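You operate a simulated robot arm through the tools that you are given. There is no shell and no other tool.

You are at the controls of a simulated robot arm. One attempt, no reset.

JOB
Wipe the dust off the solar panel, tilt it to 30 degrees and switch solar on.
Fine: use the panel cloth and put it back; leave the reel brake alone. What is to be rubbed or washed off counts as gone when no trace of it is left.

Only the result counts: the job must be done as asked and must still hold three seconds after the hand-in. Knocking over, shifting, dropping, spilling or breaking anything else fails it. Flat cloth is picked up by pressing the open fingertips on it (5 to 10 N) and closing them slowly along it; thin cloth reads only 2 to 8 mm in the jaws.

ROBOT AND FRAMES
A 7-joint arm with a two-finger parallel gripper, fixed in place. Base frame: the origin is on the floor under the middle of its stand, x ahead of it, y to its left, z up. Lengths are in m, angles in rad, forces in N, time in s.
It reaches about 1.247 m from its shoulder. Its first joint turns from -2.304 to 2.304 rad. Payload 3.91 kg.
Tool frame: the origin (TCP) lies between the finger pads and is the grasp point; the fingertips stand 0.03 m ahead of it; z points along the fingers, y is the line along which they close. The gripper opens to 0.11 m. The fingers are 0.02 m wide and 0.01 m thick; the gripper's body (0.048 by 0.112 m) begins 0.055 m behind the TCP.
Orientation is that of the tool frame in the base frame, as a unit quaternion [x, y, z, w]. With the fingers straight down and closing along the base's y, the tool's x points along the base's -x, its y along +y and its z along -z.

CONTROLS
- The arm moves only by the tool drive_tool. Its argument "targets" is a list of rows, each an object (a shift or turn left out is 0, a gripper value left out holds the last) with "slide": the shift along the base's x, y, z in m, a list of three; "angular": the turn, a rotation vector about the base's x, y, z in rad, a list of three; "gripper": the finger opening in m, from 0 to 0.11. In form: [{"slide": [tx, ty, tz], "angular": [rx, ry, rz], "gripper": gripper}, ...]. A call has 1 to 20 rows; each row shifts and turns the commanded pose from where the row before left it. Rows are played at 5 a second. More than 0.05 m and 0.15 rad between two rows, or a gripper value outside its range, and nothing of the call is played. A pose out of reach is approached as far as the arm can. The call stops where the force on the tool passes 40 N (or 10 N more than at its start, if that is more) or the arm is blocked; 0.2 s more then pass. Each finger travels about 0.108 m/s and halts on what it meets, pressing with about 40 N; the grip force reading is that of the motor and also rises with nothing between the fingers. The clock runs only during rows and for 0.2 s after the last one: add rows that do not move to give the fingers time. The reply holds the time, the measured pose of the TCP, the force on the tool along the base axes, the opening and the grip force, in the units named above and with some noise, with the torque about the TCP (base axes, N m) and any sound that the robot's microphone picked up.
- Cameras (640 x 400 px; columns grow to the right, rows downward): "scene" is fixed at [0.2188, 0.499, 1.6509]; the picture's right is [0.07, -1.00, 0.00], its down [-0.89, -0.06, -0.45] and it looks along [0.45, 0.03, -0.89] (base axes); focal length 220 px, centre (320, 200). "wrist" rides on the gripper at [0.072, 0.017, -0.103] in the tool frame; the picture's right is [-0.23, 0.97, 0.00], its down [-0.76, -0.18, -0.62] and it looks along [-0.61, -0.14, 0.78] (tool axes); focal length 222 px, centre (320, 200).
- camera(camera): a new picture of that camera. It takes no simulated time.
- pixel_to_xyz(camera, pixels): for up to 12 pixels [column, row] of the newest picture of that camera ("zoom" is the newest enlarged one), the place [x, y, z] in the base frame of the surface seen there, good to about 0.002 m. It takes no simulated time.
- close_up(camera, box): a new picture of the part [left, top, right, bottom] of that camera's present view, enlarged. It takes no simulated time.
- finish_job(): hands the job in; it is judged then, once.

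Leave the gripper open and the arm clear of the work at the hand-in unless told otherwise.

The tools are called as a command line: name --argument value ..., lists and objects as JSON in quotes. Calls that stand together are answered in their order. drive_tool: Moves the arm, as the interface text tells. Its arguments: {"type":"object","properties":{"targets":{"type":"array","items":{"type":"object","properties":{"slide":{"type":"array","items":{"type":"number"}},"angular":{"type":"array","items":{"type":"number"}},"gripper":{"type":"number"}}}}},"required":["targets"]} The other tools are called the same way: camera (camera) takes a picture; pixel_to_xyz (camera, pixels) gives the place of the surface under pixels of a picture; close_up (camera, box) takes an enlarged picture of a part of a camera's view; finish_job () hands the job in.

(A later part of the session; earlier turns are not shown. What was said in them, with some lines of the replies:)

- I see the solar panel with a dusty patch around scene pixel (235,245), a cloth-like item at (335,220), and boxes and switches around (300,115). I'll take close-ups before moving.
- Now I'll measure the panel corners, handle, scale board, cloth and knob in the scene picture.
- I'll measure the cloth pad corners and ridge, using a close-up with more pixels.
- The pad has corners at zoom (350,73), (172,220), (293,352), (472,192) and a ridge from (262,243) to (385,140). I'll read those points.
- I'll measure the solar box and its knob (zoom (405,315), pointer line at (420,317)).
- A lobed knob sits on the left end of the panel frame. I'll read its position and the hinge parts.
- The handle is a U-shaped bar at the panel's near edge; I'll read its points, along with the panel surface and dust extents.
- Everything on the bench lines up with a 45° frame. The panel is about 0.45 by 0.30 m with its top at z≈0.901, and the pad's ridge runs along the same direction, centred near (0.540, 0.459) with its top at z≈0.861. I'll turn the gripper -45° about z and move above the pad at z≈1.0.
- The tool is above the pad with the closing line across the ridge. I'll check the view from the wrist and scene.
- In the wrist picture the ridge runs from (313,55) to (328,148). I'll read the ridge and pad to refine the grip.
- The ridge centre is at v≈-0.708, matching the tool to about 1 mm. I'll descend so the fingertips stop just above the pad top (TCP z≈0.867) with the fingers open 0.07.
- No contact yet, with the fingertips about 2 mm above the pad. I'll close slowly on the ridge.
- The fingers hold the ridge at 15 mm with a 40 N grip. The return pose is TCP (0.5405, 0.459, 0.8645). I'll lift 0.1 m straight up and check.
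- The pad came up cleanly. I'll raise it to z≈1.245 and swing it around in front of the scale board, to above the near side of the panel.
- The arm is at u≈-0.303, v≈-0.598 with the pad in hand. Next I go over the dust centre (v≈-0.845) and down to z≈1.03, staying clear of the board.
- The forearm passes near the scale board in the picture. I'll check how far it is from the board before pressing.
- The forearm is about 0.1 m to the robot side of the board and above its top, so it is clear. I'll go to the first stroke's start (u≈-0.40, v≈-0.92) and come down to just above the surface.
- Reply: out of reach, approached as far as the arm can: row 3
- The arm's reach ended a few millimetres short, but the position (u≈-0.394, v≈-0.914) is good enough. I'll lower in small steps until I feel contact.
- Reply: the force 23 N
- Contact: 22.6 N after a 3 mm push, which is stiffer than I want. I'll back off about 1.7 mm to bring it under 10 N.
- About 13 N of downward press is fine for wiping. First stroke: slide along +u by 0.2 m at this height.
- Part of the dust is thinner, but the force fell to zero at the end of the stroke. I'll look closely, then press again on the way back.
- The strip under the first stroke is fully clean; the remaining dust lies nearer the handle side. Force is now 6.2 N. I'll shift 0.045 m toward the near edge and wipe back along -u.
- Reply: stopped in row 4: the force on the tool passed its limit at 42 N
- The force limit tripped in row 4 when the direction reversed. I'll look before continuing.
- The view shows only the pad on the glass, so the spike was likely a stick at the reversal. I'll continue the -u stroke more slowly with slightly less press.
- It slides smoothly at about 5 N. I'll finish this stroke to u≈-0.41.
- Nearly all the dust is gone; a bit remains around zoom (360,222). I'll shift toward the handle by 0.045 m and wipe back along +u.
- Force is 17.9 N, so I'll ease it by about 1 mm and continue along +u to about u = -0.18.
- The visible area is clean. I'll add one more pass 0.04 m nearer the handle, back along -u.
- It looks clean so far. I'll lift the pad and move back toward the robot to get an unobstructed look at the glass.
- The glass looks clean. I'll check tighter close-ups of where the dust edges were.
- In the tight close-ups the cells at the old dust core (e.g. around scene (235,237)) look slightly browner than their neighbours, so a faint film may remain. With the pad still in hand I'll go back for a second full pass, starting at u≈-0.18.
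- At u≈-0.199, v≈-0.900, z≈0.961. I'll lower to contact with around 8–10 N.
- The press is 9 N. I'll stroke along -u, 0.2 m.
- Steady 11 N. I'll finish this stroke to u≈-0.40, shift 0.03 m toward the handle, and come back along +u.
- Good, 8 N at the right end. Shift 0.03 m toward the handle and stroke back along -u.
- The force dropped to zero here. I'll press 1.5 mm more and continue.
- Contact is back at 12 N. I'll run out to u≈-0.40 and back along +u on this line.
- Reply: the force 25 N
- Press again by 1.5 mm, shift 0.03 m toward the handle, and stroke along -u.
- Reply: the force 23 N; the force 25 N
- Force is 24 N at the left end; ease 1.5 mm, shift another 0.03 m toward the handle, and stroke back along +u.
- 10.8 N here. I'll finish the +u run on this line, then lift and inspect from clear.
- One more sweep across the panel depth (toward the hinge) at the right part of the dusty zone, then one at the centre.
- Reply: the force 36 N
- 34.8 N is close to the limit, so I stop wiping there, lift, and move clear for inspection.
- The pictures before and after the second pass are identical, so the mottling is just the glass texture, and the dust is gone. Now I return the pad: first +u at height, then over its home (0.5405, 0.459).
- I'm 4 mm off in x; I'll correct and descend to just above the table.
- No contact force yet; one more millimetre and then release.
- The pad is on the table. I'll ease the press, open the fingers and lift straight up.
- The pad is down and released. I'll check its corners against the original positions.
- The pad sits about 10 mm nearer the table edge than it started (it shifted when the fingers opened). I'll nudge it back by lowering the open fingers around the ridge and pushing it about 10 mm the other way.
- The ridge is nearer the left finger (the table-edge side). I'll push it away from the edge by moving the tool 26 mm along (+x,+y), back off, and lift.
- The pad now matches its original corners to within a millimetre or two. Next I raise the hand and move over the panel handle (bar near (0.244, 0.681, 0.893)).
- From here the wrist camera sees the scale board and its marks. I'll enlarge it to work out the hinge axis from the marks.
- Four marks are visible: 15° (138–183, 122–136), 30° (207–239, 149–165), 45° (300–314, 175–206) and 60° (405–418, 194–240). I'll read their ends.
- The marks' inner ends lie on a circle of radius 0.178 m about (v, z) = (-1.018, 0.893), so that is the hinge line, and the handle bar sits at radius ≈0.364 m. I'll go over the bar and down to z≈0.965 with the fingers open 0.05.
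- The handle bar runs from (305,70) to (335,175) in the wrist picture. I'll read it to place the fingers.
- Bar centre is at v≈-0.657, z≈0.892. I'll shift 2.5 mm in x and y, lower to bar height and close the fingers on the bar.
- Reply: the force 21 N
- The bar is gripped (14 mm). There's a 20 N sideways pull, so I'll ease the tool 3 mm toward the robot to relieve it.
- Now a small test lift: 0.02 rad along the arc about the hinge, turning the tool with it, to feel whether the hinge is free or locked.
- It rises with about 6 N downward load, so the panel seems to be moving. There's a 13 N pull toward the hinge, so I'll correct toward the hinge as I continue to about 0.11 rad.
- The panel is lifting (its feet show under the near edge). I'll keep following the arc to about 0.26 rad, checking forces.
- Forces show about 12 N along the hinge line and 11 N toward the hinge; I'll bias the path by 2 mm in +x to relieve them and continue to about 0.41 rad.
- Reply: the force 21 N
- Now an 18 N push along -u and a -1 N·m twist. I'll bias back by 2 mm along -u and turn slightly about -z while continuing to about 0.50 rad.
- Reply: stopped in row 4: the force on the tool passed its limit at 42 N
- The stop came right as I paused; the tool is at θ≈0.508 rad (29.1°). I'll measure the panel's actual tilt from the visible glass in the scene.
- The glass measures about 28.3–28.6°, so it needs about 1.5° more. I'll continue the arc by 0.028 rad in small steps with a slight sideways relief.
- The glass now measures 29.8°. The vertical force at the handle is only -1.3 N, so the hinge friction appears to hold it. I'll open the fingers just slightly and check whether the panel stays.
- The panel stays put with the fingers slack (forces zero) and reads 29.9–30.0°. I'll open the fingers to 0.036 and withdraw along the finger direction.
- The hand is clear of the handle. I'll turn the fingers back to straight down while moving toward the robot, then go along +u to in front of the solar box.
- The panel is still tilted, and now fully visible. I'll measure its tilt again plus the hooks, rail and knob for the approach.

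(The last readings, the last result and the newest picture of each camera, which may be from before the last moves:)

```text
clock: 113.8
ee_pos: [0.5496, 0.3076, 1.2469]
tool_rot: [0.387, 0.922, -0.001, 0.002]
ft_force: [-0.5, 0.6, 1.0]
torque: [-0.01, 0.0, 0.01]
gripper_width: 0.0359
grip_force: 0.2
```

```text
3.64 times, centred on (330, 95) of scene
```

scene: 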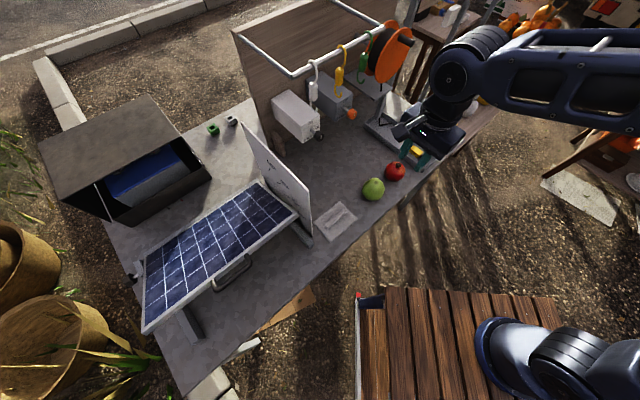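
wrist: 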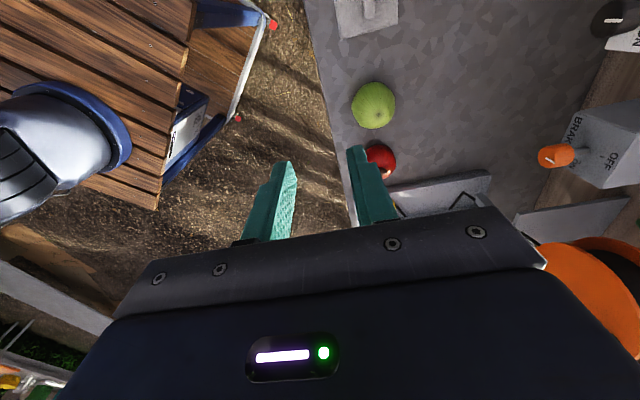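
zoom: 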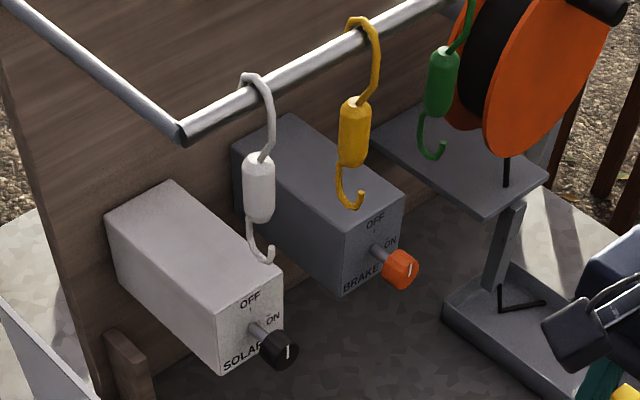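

The tilt averages 30.0°. Now I read the hook's bottom, the rail and the solar knob from this enlarged view.

pixel_to_xyz --camera "zoom" --pixels '[[265, 259], [259, 200], [185, 132], [225, 106], [278, 346], [289, 346], [289, 358], [281, 366], [268, 335], [256, 330], [272, 350], [290, 338]]'

close_up --camera "scene" --box '[295, 110, 335, 150]'

```text
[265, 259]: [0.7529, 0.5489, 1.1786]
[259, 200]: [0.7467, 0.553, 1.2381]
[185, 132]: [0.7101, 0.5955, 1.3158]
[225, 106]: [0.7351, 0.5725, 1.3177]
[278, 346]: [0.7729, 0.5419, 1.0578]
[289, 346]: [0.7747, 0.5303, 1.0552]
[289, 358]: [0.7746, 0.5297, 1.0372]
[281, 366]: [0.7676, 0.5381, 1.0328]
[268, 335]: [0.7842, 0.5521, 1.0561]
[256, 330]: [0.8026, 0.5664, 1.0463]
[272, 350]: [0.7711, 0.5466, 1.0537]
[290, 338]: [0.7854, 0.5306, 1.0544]
```

```text
10.00 times, centred on (315, 130) of scene
```

zoom: 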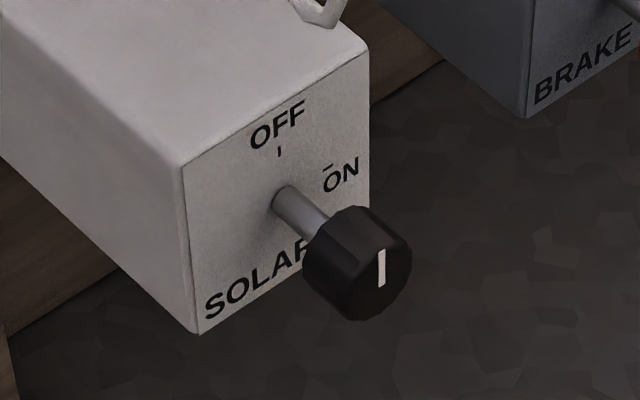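

The knob is in full view. I'll read points on its face, rim and shaft to fix its axis.

pixel_to_xyz --camera "zoom" --pixels '[[380, 265], [395, 240], [400, 280], [370, 300], [365, 225], [405, 262], [375, 312], [345, 265], [330, 240], [285, 195], [300, 210], [320, 275]]'

pixel_to_xyz --camera "zoom" --pixels '[[190, 170], [200, 325], [363, 60], [365, 185], [280, 150], [330, 168], [280, 115], [310, 215], [290, 205], [277, 200], [383, 220], [350, 310]]'

```text
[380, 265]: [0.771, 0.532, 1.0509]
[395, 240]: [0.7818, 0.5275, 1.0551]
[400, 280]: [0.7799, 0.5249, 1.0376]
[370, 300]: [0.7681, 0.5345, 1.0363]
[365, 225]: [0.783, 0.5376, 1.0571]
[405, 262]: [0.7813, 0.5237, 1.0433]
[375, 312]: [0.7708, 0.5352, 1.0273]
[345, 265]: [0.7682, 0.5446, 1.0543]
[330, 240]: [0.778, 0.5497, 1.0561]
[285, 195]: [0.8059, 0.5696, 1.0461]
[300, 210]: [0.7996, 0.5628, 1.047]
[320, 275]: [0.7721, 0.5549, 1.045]
```

```text
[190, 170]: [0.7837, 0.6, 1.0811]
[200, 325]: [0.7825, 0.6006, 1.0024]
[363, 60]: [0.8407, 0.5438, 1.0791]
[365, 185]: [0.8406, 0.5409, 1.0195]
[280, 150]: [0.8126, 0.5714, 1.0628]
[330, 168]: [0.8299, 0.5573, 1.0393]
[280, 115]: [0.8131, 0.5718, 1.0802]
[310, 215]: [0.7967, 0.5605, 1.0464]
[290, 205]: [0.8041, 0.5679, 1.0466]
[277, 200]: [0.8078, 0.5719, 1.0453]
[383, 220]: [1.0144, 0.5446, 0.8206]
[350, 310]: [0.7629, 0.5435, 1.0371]
```

The knob axis is at u≈0.170, z≈1.042; its front is at v≈-0.922 and the box face at v≈-0.979. ON is a quarter turn clockwise as seen from the front. The white hook hangs above at z≈1.17, which leaves room. I'll turn the tool 90° about the u axis so the fingers point level at the box, moving in to v≈-0.756.

drive_tool --targets '[{"slide": [0.0088, 0.0088, -0.005], "angular": [0.09256, -0.09256, 0.0095]}, {"slide": [0.0088, 0.0088, -0.01], "angular": [0.09256, -0.09256, 0]}, {"slide": [0.0088, 0.0088, -0.01], "angular": [0.09256, -0.09256, 0]}, {"slide": [0.0088, 0.0088, -0.01], "angular": [0.09256, -0.09256, 0]}, {"slide": [0.0088, 0.0088, -0.01], "angular": [0.09256, -0.09256, 0]}, {"slide": [0.0088, 0.0088, -0.01], "angular": [0.09256, -0.09256, 0]}, {"slide": [0.0088, 0.0088, -0.01], "angular": [0.09256, -0.09256, 0]}, {"slide": [0.0088, 0.0088, -0.01], "angular": [0.09256, -0.09256, 0]}, {"slide": [0.0088, 0.0088, -0.01], "angular": [0.09256, -0.09256, 0]}, {"slide": [0.0088, 0.0088, -0.01], "angular": [0.09256, -0.09256, 0]}, {"slide": [0.0088, 0.0088, -0.01], "angular": [0.09256, -0.09256, 0]}, {"slide": [0.0088, 0.0088, -0.01], "angular": [0.09256, -0.09256, 0]}, {"slide": [0, 0, 0]}]'

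camera --camera "scene"

camera --camera "wrist"

```text
clock: 116.6
ee_pos: [0.652, 0.413, 1.1347]
tool_rot: [0.271, 0.653, 0.654, 0.27]
ft_force: [0.4, 0.0, 0.4]
torque: [-0.01, 0.01, -0.01]
gripper_width: 0.0361
grip_force: 0.1
```

```text
taken
```

scene: 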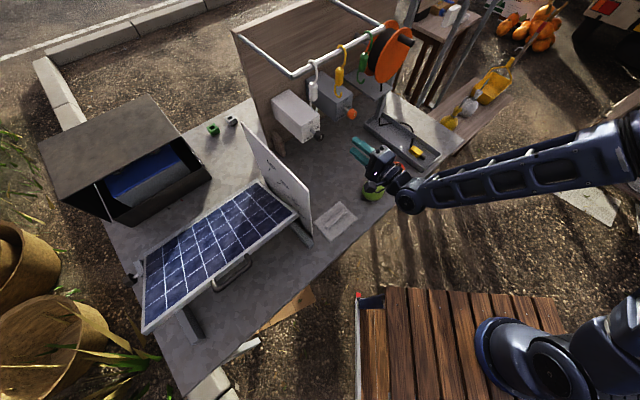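

```text
taken
```

wrist: 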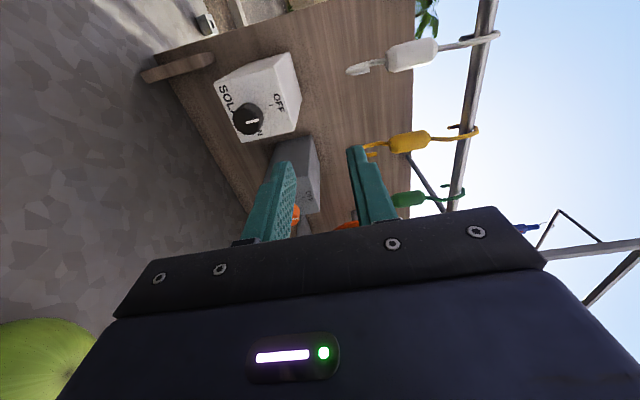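

The tool now points level at the box (u≈0.169, v≈-0.753). I'll lower to the knob's height and move to v≈-0.83, then test the quarter-turn roll in free air to make sure the wrist can do it.

drive_tool --targets '[{"slide": [0.0137, 0.0137, -0.0232], "gripper": 0.06}, {"slide": [0.0137, 0.0137, -0.0232]}, {"slide": [0.0137, 0.0137, -0.0232]}, {"slide": [0.0137, 0.0137, -0.0232]}, {"slide": [0, 0, 0]}]'

camera --camera "wrist"

close_up --camera "scene" --box '[280, 80, 420, 220]'

```text
clock: 117.8
ee_pos: [0.7089, 0.4663, 1.0385]
tool_rot: [0.271, 0.654, 0.653, 0.27]
ft_force: [-0.5, -0.4, 0.1]
torque: [0.04, 0.02, -0.01]
gripper_width: 0.06
grip_force: 0.1
```

```text
taken
```

wrist: 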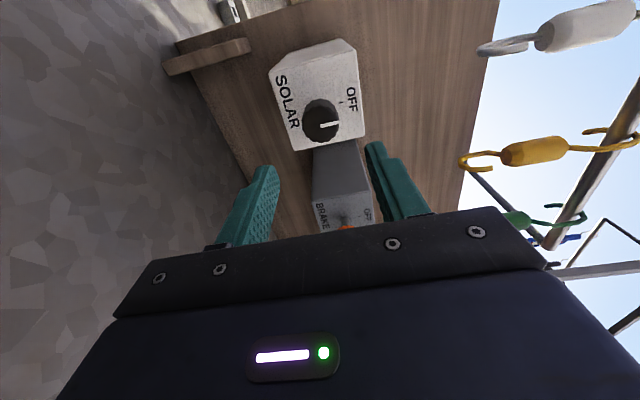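

```text
2.86 times, centred on (350, 150) of scene
```

zoom: 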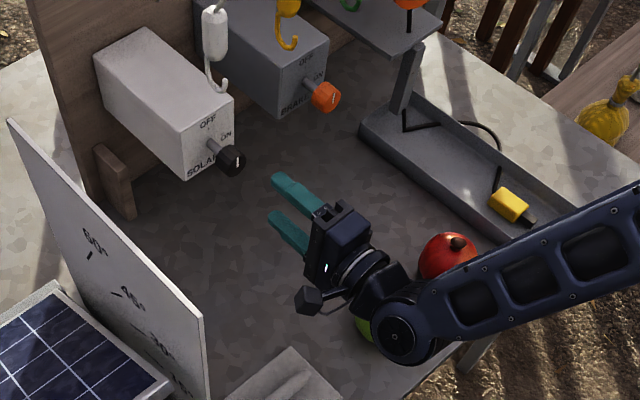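

The wrist passes near the fruit in this view. I'll check the heights of the wrist links and the fruit.

pixel_to_xyz --camera "zoom" --pixels '[[397, 335], [360, 260], [375, 295], [445, 255], [458, 242], [365, 330], [500, 280], [290, 190], [290, 235], [230, 160], [310, 300], [345, 225]]'

```text
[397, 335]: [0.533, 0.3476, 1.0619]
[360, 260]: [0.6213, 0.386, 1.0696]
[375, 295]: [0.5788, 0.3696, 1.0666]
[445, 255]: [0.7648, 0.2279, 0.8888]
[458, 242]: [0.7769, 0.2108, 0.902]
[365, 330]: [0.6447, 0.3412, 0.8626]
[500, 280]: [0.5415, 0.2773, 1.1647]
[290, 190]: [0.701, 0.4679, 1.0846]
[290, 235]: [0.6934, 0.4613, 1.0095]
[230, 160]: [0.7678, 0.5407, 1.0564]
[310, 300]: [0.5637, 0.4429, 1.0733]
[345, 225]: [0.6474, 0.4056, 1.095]
```

Clearance to the fruit is over 0.1 m. Now the free-air roll test: 90° clockwise about the knob axis.

drive_tool --targets '[{"slide": [0, 0, 0], "angular": [0.0926, 0.0926, 0]}, {"slide": [0, 0, 0], "angular": [0.0926, 0.0926, 0]}, {"slide": [0, 0, 0], "angular": [0.0926, 0.0926, 0]}, {"slide": [0, 0, 0], "angular": [0.0926, 0.0926, 0]}, {"slide": [0, 0, 0], "angular": [0.0926, 0.0926, 0]}, {"slide": [0, 0, 0], "angular": [0.0926, 0.0926, 0]}, {"slide": [0, 0, 0], "angular": [0.0926, 0.0926, 0]}, {"slide": [0, 0, 0], "angular": [0.0926, 0.0926, 0]}, {"slide": [0, 0, 0], "angular": [0.0926, 0.0926, 0]}, {"slide": [0, 0, 0], "angular": [0.0926, 0.0926, 0]}, {"slide": [0, 0, 0], "angular": [0.0926, 0.0926, 0]}, {"slide": [0, 0, 0], "angular": [0.0926, 0.0926, 0]}, {"slide": [0, 0, 0]}]'

camera --camera "wrist"

```text
clock: 120.6
ee_pos: [0.7066, 0.4657, 1.0419]
tool_rot: [0.654, 0.27, 0.653, -0.272]
ft_force: [0.1, 0.9, 0.1]
torque: [-0.01, 0.01, 0.0]
gripper_width: 0.06
grip_force: 0.1
```

```text
taken
```

wrist: 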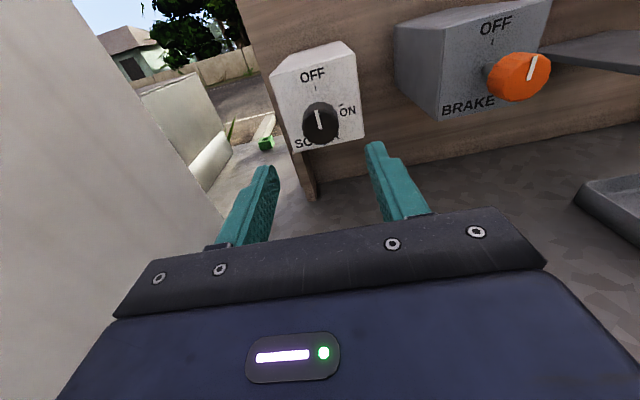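

The quarter-turn roll works. This view shows the knob pointing up at OFF with ON to the right. I'll read its position from here too.

close_up --camera "wrist" --box '[260, 30, 380, 160]'

```text
3.08 times, centred on (320, 95) of wrist
```

zoom: 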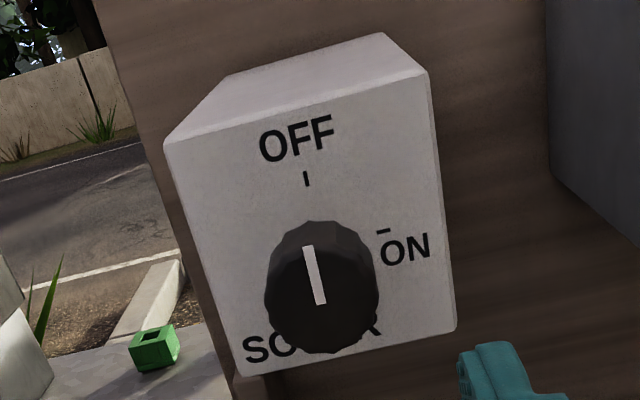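

ON's tick at (383,231) is exactly a quarter turn from OFF's tick at (307,178). I'll read the knob face and rim.

pixel_to_xyz --camera "zoom" --pixels '[[320, 290], [308, 250], [318, 300], [275, 290], [372, 280], [322, 340], [320, 225], [270, 260], [370, 250], [307, 178], [383, 231], [300, 320]]'

```text
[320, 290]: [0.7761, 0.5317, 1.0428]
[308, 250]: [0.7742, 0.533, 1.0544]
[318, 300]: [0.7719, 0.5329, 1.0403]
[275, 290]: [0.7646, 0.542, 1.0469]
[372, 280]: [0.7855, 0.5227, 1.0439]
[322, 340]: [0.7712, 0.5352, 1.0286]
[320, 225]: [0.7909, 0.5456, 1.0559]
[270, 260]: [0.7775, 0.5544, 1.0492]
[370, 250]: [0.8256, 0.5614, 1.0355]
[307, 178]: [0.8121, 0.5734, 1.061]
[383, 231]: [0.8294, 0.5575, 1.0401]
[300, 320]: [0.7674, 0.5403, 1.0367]
```

The knob axis is at u≈0.1705, z≈1.0415. I'll roll back 90° so that I start the turn with the fingers above and below the knob.

drive_tool --targets '[{"slide": [0, 0, 0], "angular": [-0.0926, -0.0926, 0]}, {"slide": [0, 0, 0], "angular": [-0.0926, -0.0926, 0]}, {"slide": [0, 0, 0], "angular": [-0.0926, -0.0926, 0]}, {"slide": [0, 0, 0], "angular": [-0.0926, -0.0926, 0]}, {"slide": [0, 0, 0], "angular": [-0.0926, -0.0926, 0]}, {"slide": [0, 0, 0], "angular": [-0.0926, -0.0926, 0]}, {"slide": [0, 0, 0], "angular": [-0.0926, -0.0926, 0]}, {"slide": [0, 0, 0], "angular": [-0.0926, -0.0926, 0]}, {"slide": [0, 0, 0], "angular": [-0.0926, -0.0926, 0]}, {"slide": [0, 0, 0], "angular": [-0.0926, -0.0926, 0]}, {"slide": [0, 0, 0], "angular": [-0.0926, -0.0926, 0]}, {"slide": [0, 0, 0], "angular": [-0.0926, -0.0926, 0]}, {"slide": [0, 0, 0]}]'

```text
clock: 123.4
ee_pos: [0.7046, 0.4661, 1.0401]
tool_rot: [0.271, 0.653, 0.653, 0.271]
ft_force: [-0.4, -1.3, -0.2]
torque: [-0.01, 0.0, 0.0]
gripper_width: 0.0598
grip_force: 0.0
```

Aligned within noise. I'll advance 0.096 m along the knob axis so the pads straddle the knob, fingers open 0.06.

drive_tool --targets '[{"slide": [0.018, 0.018, 0.001]}, {"slide": [0.018, 0.018, 0]}, {"slide": [0.014, 0.014, 0]}, {"slide": [0.01, 0.01, 0]}, {"slide": [0.0075, 0.0075, 0]}, {"slide": [0, 0, 0]}]'

camera --camera "wrist"

close_up --camera "scene" --box '[280, 80, 400, 180]'

```text
clock: 124.8
ee_pos: [0.7738, 0.534, 1.041]
tool_rot: [0.271, 0.654, 0.652, 0.27]
ft_force: [-0.9, 0.8, 1.0]
torque: [0.0, 0.01, -0.02]
gripper_width: 0.06
grip_force: 0.2
```

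```text
taken
```

wrist: 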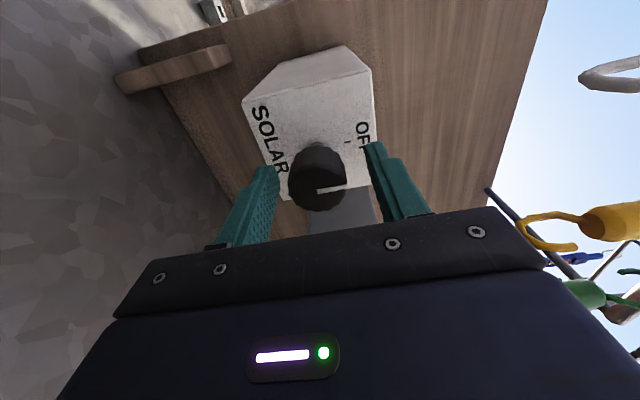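

```text
4.00 times, centred on (340, 130) of scene
```

zoom: 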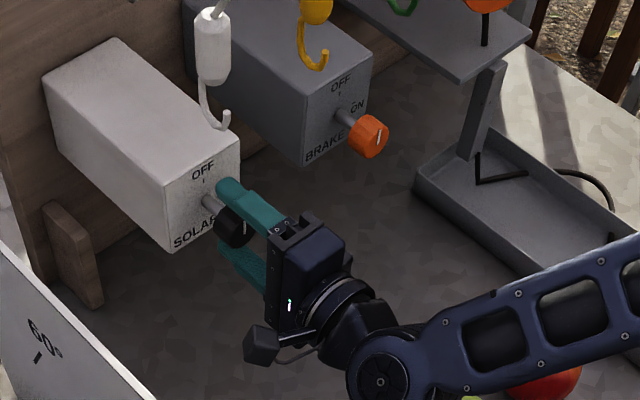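

The knob sits between the fingers, clear of the hook. I'll close gently on it.

drive_tool --targets '[{"slide": [0, 0, 0], "gripper": 0.045}, {"slide": [0, 0, 0], "gripper": 0.036}, {"slide": [0, 0, 0], "gripper": 0.03}, {"slide": [0, 0, 0], "gripper": 0.026}, {"slide": [0, 0, 0], "gripper": 0.022}, {"slide": [0, 0, 0]}]'

```text
clock: 126.2
ee_pos: [0.7742, 0.5343, 1.0395]
tool_rot: [0.272, 0.655, 0.652, 0.269]
ft_force: [-5.1, -3.3, -21.3]
torque: [-0.38, 0.42, -0.12]
gripper_width: 0.0335
grip_force: 44.7
```

Gripped at 33.5 mm, with a -21 N vertical offset load; the knob axis is about 3 mm lower. I'll lower to relieve it.

drive_tool --targets '[{"slide": [0, 0, -0.0025]}, {"slide": [0, 0, 0]}]'

```text
clock: 126.8
ee_pos: [0.7741, 0.5344, 1.0403]
tool_rot: [0.272, 0.653, 0.653, 0.27]
ft_force: [-2.3, -3.7, -3.9]
torque: [-0.01, 0.02, 0.42]
gripper_width: 0.0336
grip_force: 44.8
```

Loads are small now. I'll start turning clockwise, about 30° first, and check forces.

drive_tool --targets '[{"slide": [0, 0, 0], "angular": [0.0617, 0.0617, 0]}, {"slide": [0, 0, 0], "angular": [0.0617, 0.0617, 0]}, {"slide": [0, 0, 0], "angular": [0.0617, 0.0617, 0]}, {"slide": [0, 0, 0], "angular": [0.0617, 0.0617, 0]}, {"slide": [0, 0, 0], "angular": [0.0617, 0.0617, 0]}, {"slide": [0, 0, 0], "angular": [0.0617, 0.0617, 0]}, {"slide": [0, 0, 0]}]'

camera --camera "wrist"

```text
clock: 128.4
ee_pos: [0.7747, 0.5338, 1.0395]
tool_rot: [0.431, 0.561, 0.701, 0.092]
ft_force: [20.9, 19.9, 27.3]
torque: [0.29, -0.38, 0.08]
gripper_width: 0.0336
grip_force: 45.2
```

```text
taken
```

wrist: 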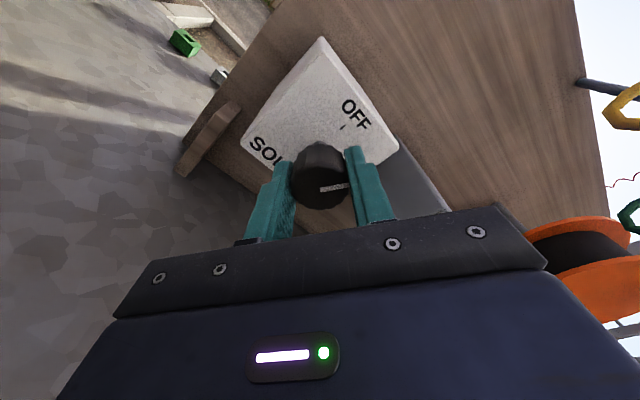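

The knob turns with the fingers. Side loads have built up (27 N up, 29 N toward the box), so I'll relieve them before continuing.

drive_tool --targets '[{"slide": [0.0015, 0.0015, 0.002]}, {"slide": [0, 0, 0]}]'

```text
clock: 129.0
ee_pos: [0.7741, 0.5336, 1.0401]
tool_rot: [0.432, 0.562, 0.7, 0.091]
ft_force: [-15.9, -26.2, 18.6]
torque: [0.48, -0.42, 0.02]
gripper_width: 0.0334
grip_force: 44.8
```

The axial load flipped, so I'll back off by half and add 1.5 mm up.

drive_tool --targets '[{"slide": [-0.0008, -0.0008, 0.0015]}, {"slide": [0, 0, 0]}]'

```text
clock: 129.6
ee_pos: [0.7738, 0.5337, 1.0406]
tool_rot: [0.432, 0.561, 0.7, 0.091]
ft_force: [-3.8, -6.9, -2.9]
torque: [-0.01, 0.07, 0.19]
gripper_width: 0.0333
grip_force: 44.8
```

Loads are small again. Next 20° in small steps.

drive_tool --targets '[{"slide": [0, 0, 0], "angular": [0.0617, 0.0617, 0]}, {"slide": [0, 0, 0], "angular": [0.0617, 0.0617, 0]}, {"slide": [0, 0, 0], "angular": [0.0617, 0.0617, 0]}, {"slide": [0, 0, 0], "angular": [0.0617, 0.0617, 0]}, {"slide": [0, 0, 0]}]'

```text
clock: 130.8
ee_pos: [0.7741, 0.5342, 1.0398]
tool_rot: [0.523, 0.478, 0.705, -0.033]
ft_force: [-16.6, -16.7, -20.3]
torque: [-0.38, 0.47, -0.1]
gripper_width: 0.0334
grip_force: 45.1
```

drive_tool --targets '[{"slide": [-0.0006, -0.0006, -0.0015]}, {"slide": [0, 0, 0]}]'

```text
clock: 131.4
ee_pos: [0.7757, 0.5335, 1.0393]
tool_rot: [0.523, 0.477, 0.706, -0.033]
ft_force: [-7.6, -5.2, -13.6]
torque: [-0.46, 0.45, -0.14]
gripper_width: 0.0337
grip_force: 45.1
```

At 50° of turn, loads are acceptable. Another 20° with a small downward relief.

drive_tool --targets '[{"slide": [0, 0, -0.001], "angular": [0.0617, 0.0617, 0]}, {"slide": [0, 0, 0], "angular": [0.0617, 0.0617, 0]}, {"slide": [0, 0, 0], "angular": [0.0617, 0.0617, 0]}, {"slide": [0, 0, 0], "angular": [0.0617, 0.0617, 0]}, {"slide": [0, 0, 0]}]'

```text
clock: 132.6
ee_pos: [0.7736, 0.5334, 1.0407]
tool_rot: [0.597, 0.38, 0.69, -0.155]
ft_force: [-1.1, -1.7, -1.3]
torque: [-0.07, 0.14, -0.03]
gripper_width: 0.0333
grip_force: 45.2
```

70° with very low loads. The last 20° now.

drive_tool --targets '[{"slide": [0, 0, 0], "angular": [0.0617, 0.0617, 0]}, {"slide": [0, 0, 0], "angular": [0.0617, 0.0617, 0]}, {"slide": [0, 0, 0], "angular": [0.0617, 0.0617, 0]}, {"slide": [0, 0, 0], "angular": [0.0617, 0.0617, 0]}, {"slide": [0, 0, 0]}]'

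camera --camera "wrist"

close_up --camera "scene" --box '[295, 100, 355, 160]'

```text
clock: 133.8
ee_pos: [0.7727, 0.5338, 1.0396]
tool_rot: [0.654, 0.27, 0.652, -0.273]
ft_force: [-1.2, -8.6, -0.1]
torque: [-0.01, -0.13, -0.06]
gripper_width: 0.0334
grip_force: 45.2
```

```text
taken
```

wrist: 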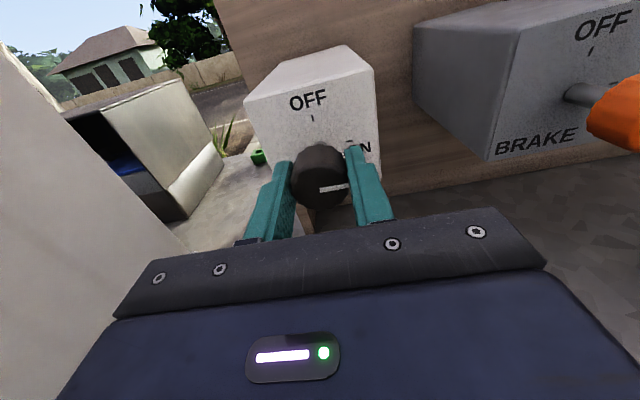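

```text
6.67 times, centred on (325, 130) of scene
```

zoom: 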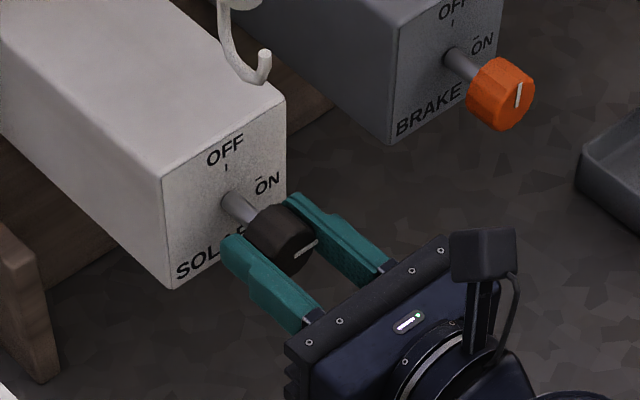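

The pointer now points right at ON. I'll open the fingers and back straight out.

drive_tool --targets '[{"slide": [0, 0, 0], "gripper": 0.04}, {"slide": [0, 0, 0], "gripper": 0.055}, {"slide": [0, 0, 0]}, {"slide": [-0.01, -0.01, 0]}, {"slide": [-0.02, -0.02, 0]}, {"slide": [-0.025, -0.025, 0]}, {"slide": [-0.025, -0.025, 0]}, {"slide": [0, 0, 0]}]'

camera --camera "wrist"

close_up --camera "wrist" --box '[260, 20, 380, 160]'

close_up --camera "scene" --box '[295, 100, 355, 160]'

```text
clock: 135.6
ee_pos: [0.6934, 0.4533, 1.0398]
tool_rot: [0.654, 0.27, 0.653, -0.272]
ft_force: [-0.3, -0.3, -0.4]
torque: [-0.01, -0.04, 0.0]
gripper_width: 0.0552
grip_force: 0.0
```

```text
taken
```

wrist: 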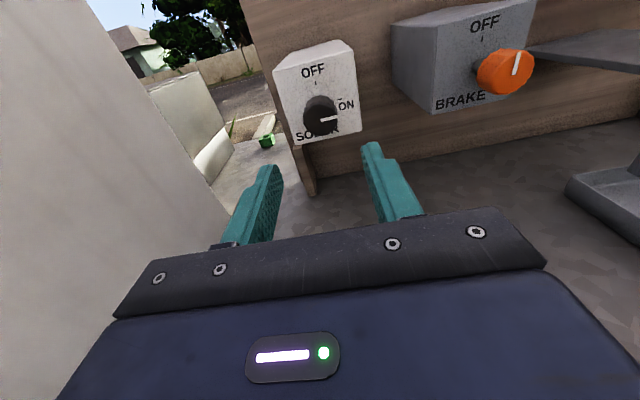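

```text
2.86 times, centred on (320, 90) of wrist
```

zoom: 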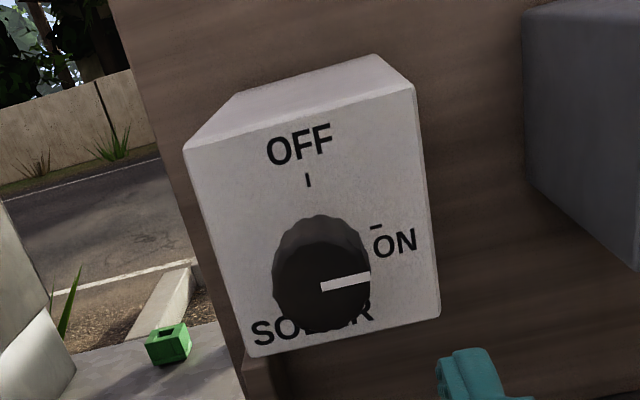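

```text
6.67 times, centred on (325, 130) of scene
```

zoom: 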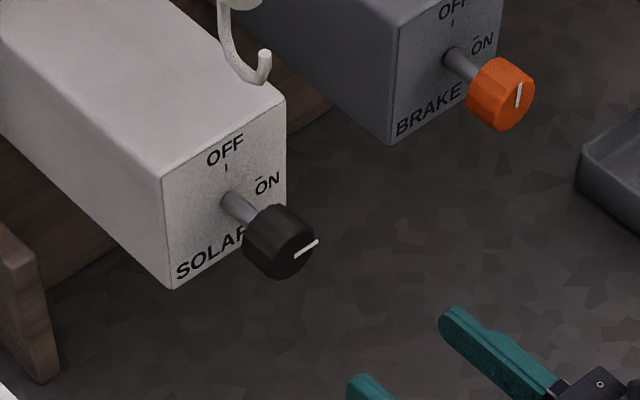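

The pointer is level with the ON direction, a full quarter turn. I'll back the arm away and up, opening the gripper, and then do a final check of everything.

drive_tool --targets '[{"slide": [-0.015, -0.015, 0.01]}, {"slide": [-0.02, -0.02, 0.035], "gripper": 0.08}, {"slide": [-0.02, -0.02, 0.035]}, {"slide": [-0.02, -0.02, 0.035]}, {"slide": [-0.015, -0.015, 0.035]}, {"slide": [0, 0, 0.04]}, {"slide": [0, 0, 0]}]'

camera --camera "scene"

pixel_to_xyz --camera "scene" --pixels '[[155, 262], [155, 318], [200, 232], [202, 280], [250, 192], [270, 215], [285, 213], [240, 250], [160, 265], [175, 308], [265, 195], [220, 270]]'

close_up --camera "scene" --box '[120, 160, 360, 350]'

```text
clock: 137.2
ee_pos: [0.6013, 0.3643, 1.2306]
tool_rot: [0.653, 0.271, 0.652, -0.272]
ft_force: [0.4, -0.4, 0.2]
torque: [0.0, -0.01, 0.02]
gripper_width: 0.0799
grip_force: 0.0
```

```text
taken
```

scene: 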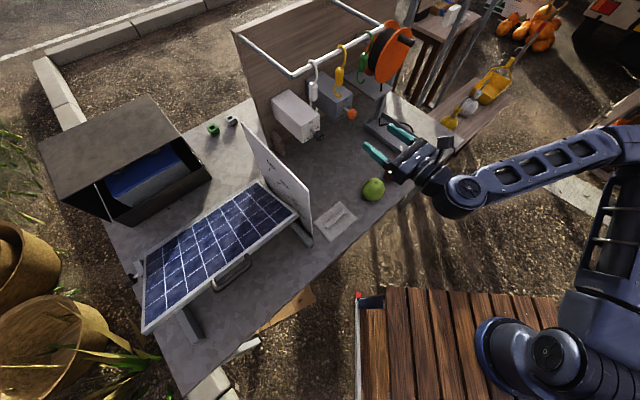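

```text
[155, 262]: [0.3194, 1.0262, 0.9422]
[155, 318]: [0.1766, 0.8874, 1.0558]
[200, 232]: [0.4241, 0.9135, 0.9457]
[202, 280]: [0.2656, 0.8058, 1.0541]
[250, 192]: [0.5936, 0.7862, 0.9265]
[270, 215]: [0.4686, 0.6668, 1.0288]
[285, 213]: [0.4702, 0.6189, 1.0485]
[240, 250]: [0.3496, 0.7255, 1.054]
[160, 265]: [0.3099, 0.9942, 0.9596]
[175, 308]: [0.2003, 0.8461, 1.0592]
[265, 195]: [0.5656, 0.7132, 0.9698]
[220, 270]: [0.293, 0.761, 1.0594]
```

```text
2.11 times, centred on (240, 255) of scene
```

zoom: 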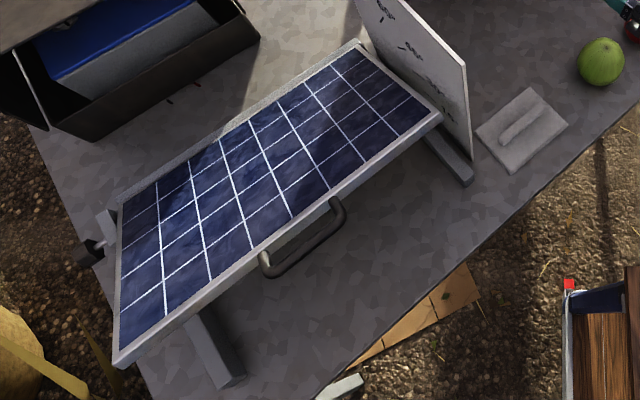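

The tilt reads 30.06° and has held for about 29 s. I'll take final close-ups of the glass, cloth, switches and the rest.

close_up --camera "scene" --box '[140, 180, 300, 300]'

close_up --camera "scene" --box '[190, 200, 270, 270]'

close_up --camera "scene" --box '[280, 40, 440, 180]'

close_up --camera "scene" --box '[310, 190, 360, 250]'

```text
3.33 times, centred on (220, 240) of scene
```

zoom: 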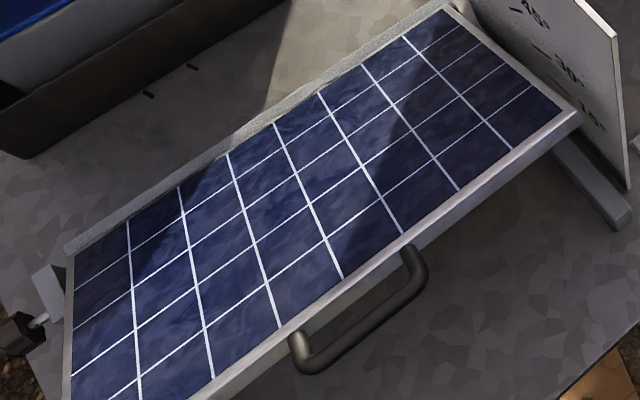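

```text
5.71 times, centred on (230, 235) of scene
```

zoom: 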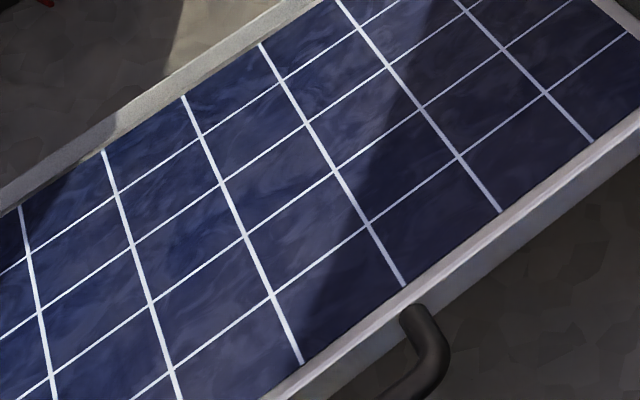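

```text
2.86 times, centred on (360, 110) of scene
```

zoom: 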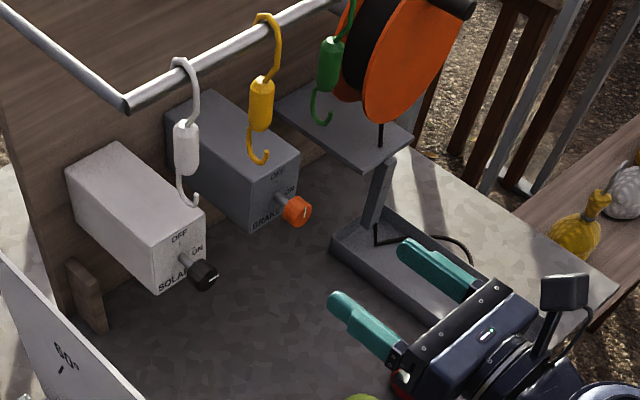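

```text
6.67 times, centred on (335, 220) of scene
```

zoom: 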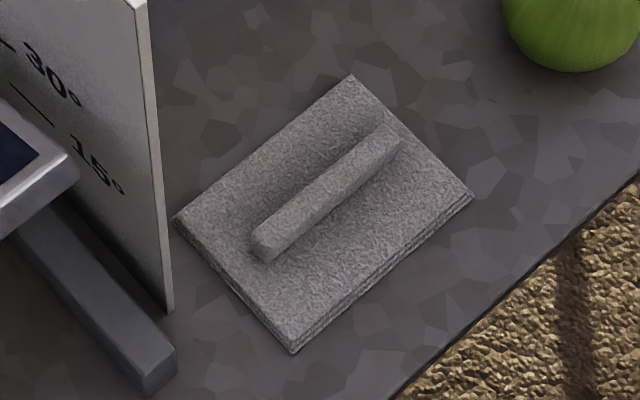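

The glass is clean, the cloth is back where it started, the panel is at 30°, solar points to ON, and the brake knob, hooks and fruit are undisturbed. I'll open the gripper fully and raise the arm a little more.

drive_tool --targets '[{"slide": [-0.015, -0.015, 0.03], "gripper": 0.11}, {"slide": [-0.015, -0.015, 0.03]}, {"slide": [0, 0, 0]}, {"slide": [0, 0, 0]}]'

camera --camera "scene"

```text
clock: 138.2
ee_pos: [0.5703, 0.3363, 1.2886]
tool_rot: [0.654, 0.27, 0.652, -0.272]
ft_force: [0.5, -0.3, -0.5]
torque: [0.02, 0.0, 0.0]
gripper_width: 0.1103
grip_force: 0.1
```

```text
taken
```

scene: 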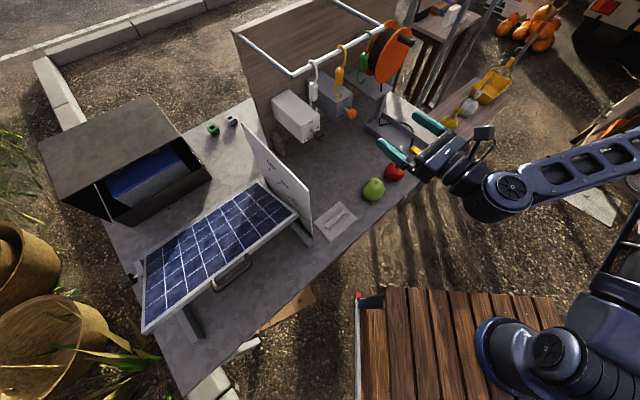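

The arm is clear, the gripper is open, and the scene is steady. I'm handing the job in.

finish_job

```text
The job is handed in.
```

The job is handed in, and everything you asked for checked out in the last pictures and readings I took.

- **Dust:** I wiped the panel twice with the panel cloth. Close-ups before and after the second pass looked the same, with no trace of dust, and the glass still looked clean after tilting.
- **Cloth:** It is back in its original place, corners matching to within a millimetre or two. It shifted about 10 mm when I let go of it, so I nudged it back.
- **Tilt:** The panel measured 30.06° about 29 seconds after I let go of the handle. The hinge holds it without support. I did not touch the knob at the left end of the panel.
- **Solar:** The knob is turned a quarter turn and points at ON.
- **Reel brake:** I left it alone, and its knob still points the same way.

The force limit tripped twice, once while wiping and once while lifting the panel. Both times the arm stopped and I carried on more gently, and I saw no damage or shift afterwards. The hooks and fruit look undisturbed, and the arm ended clear of the bench with the gripper open.
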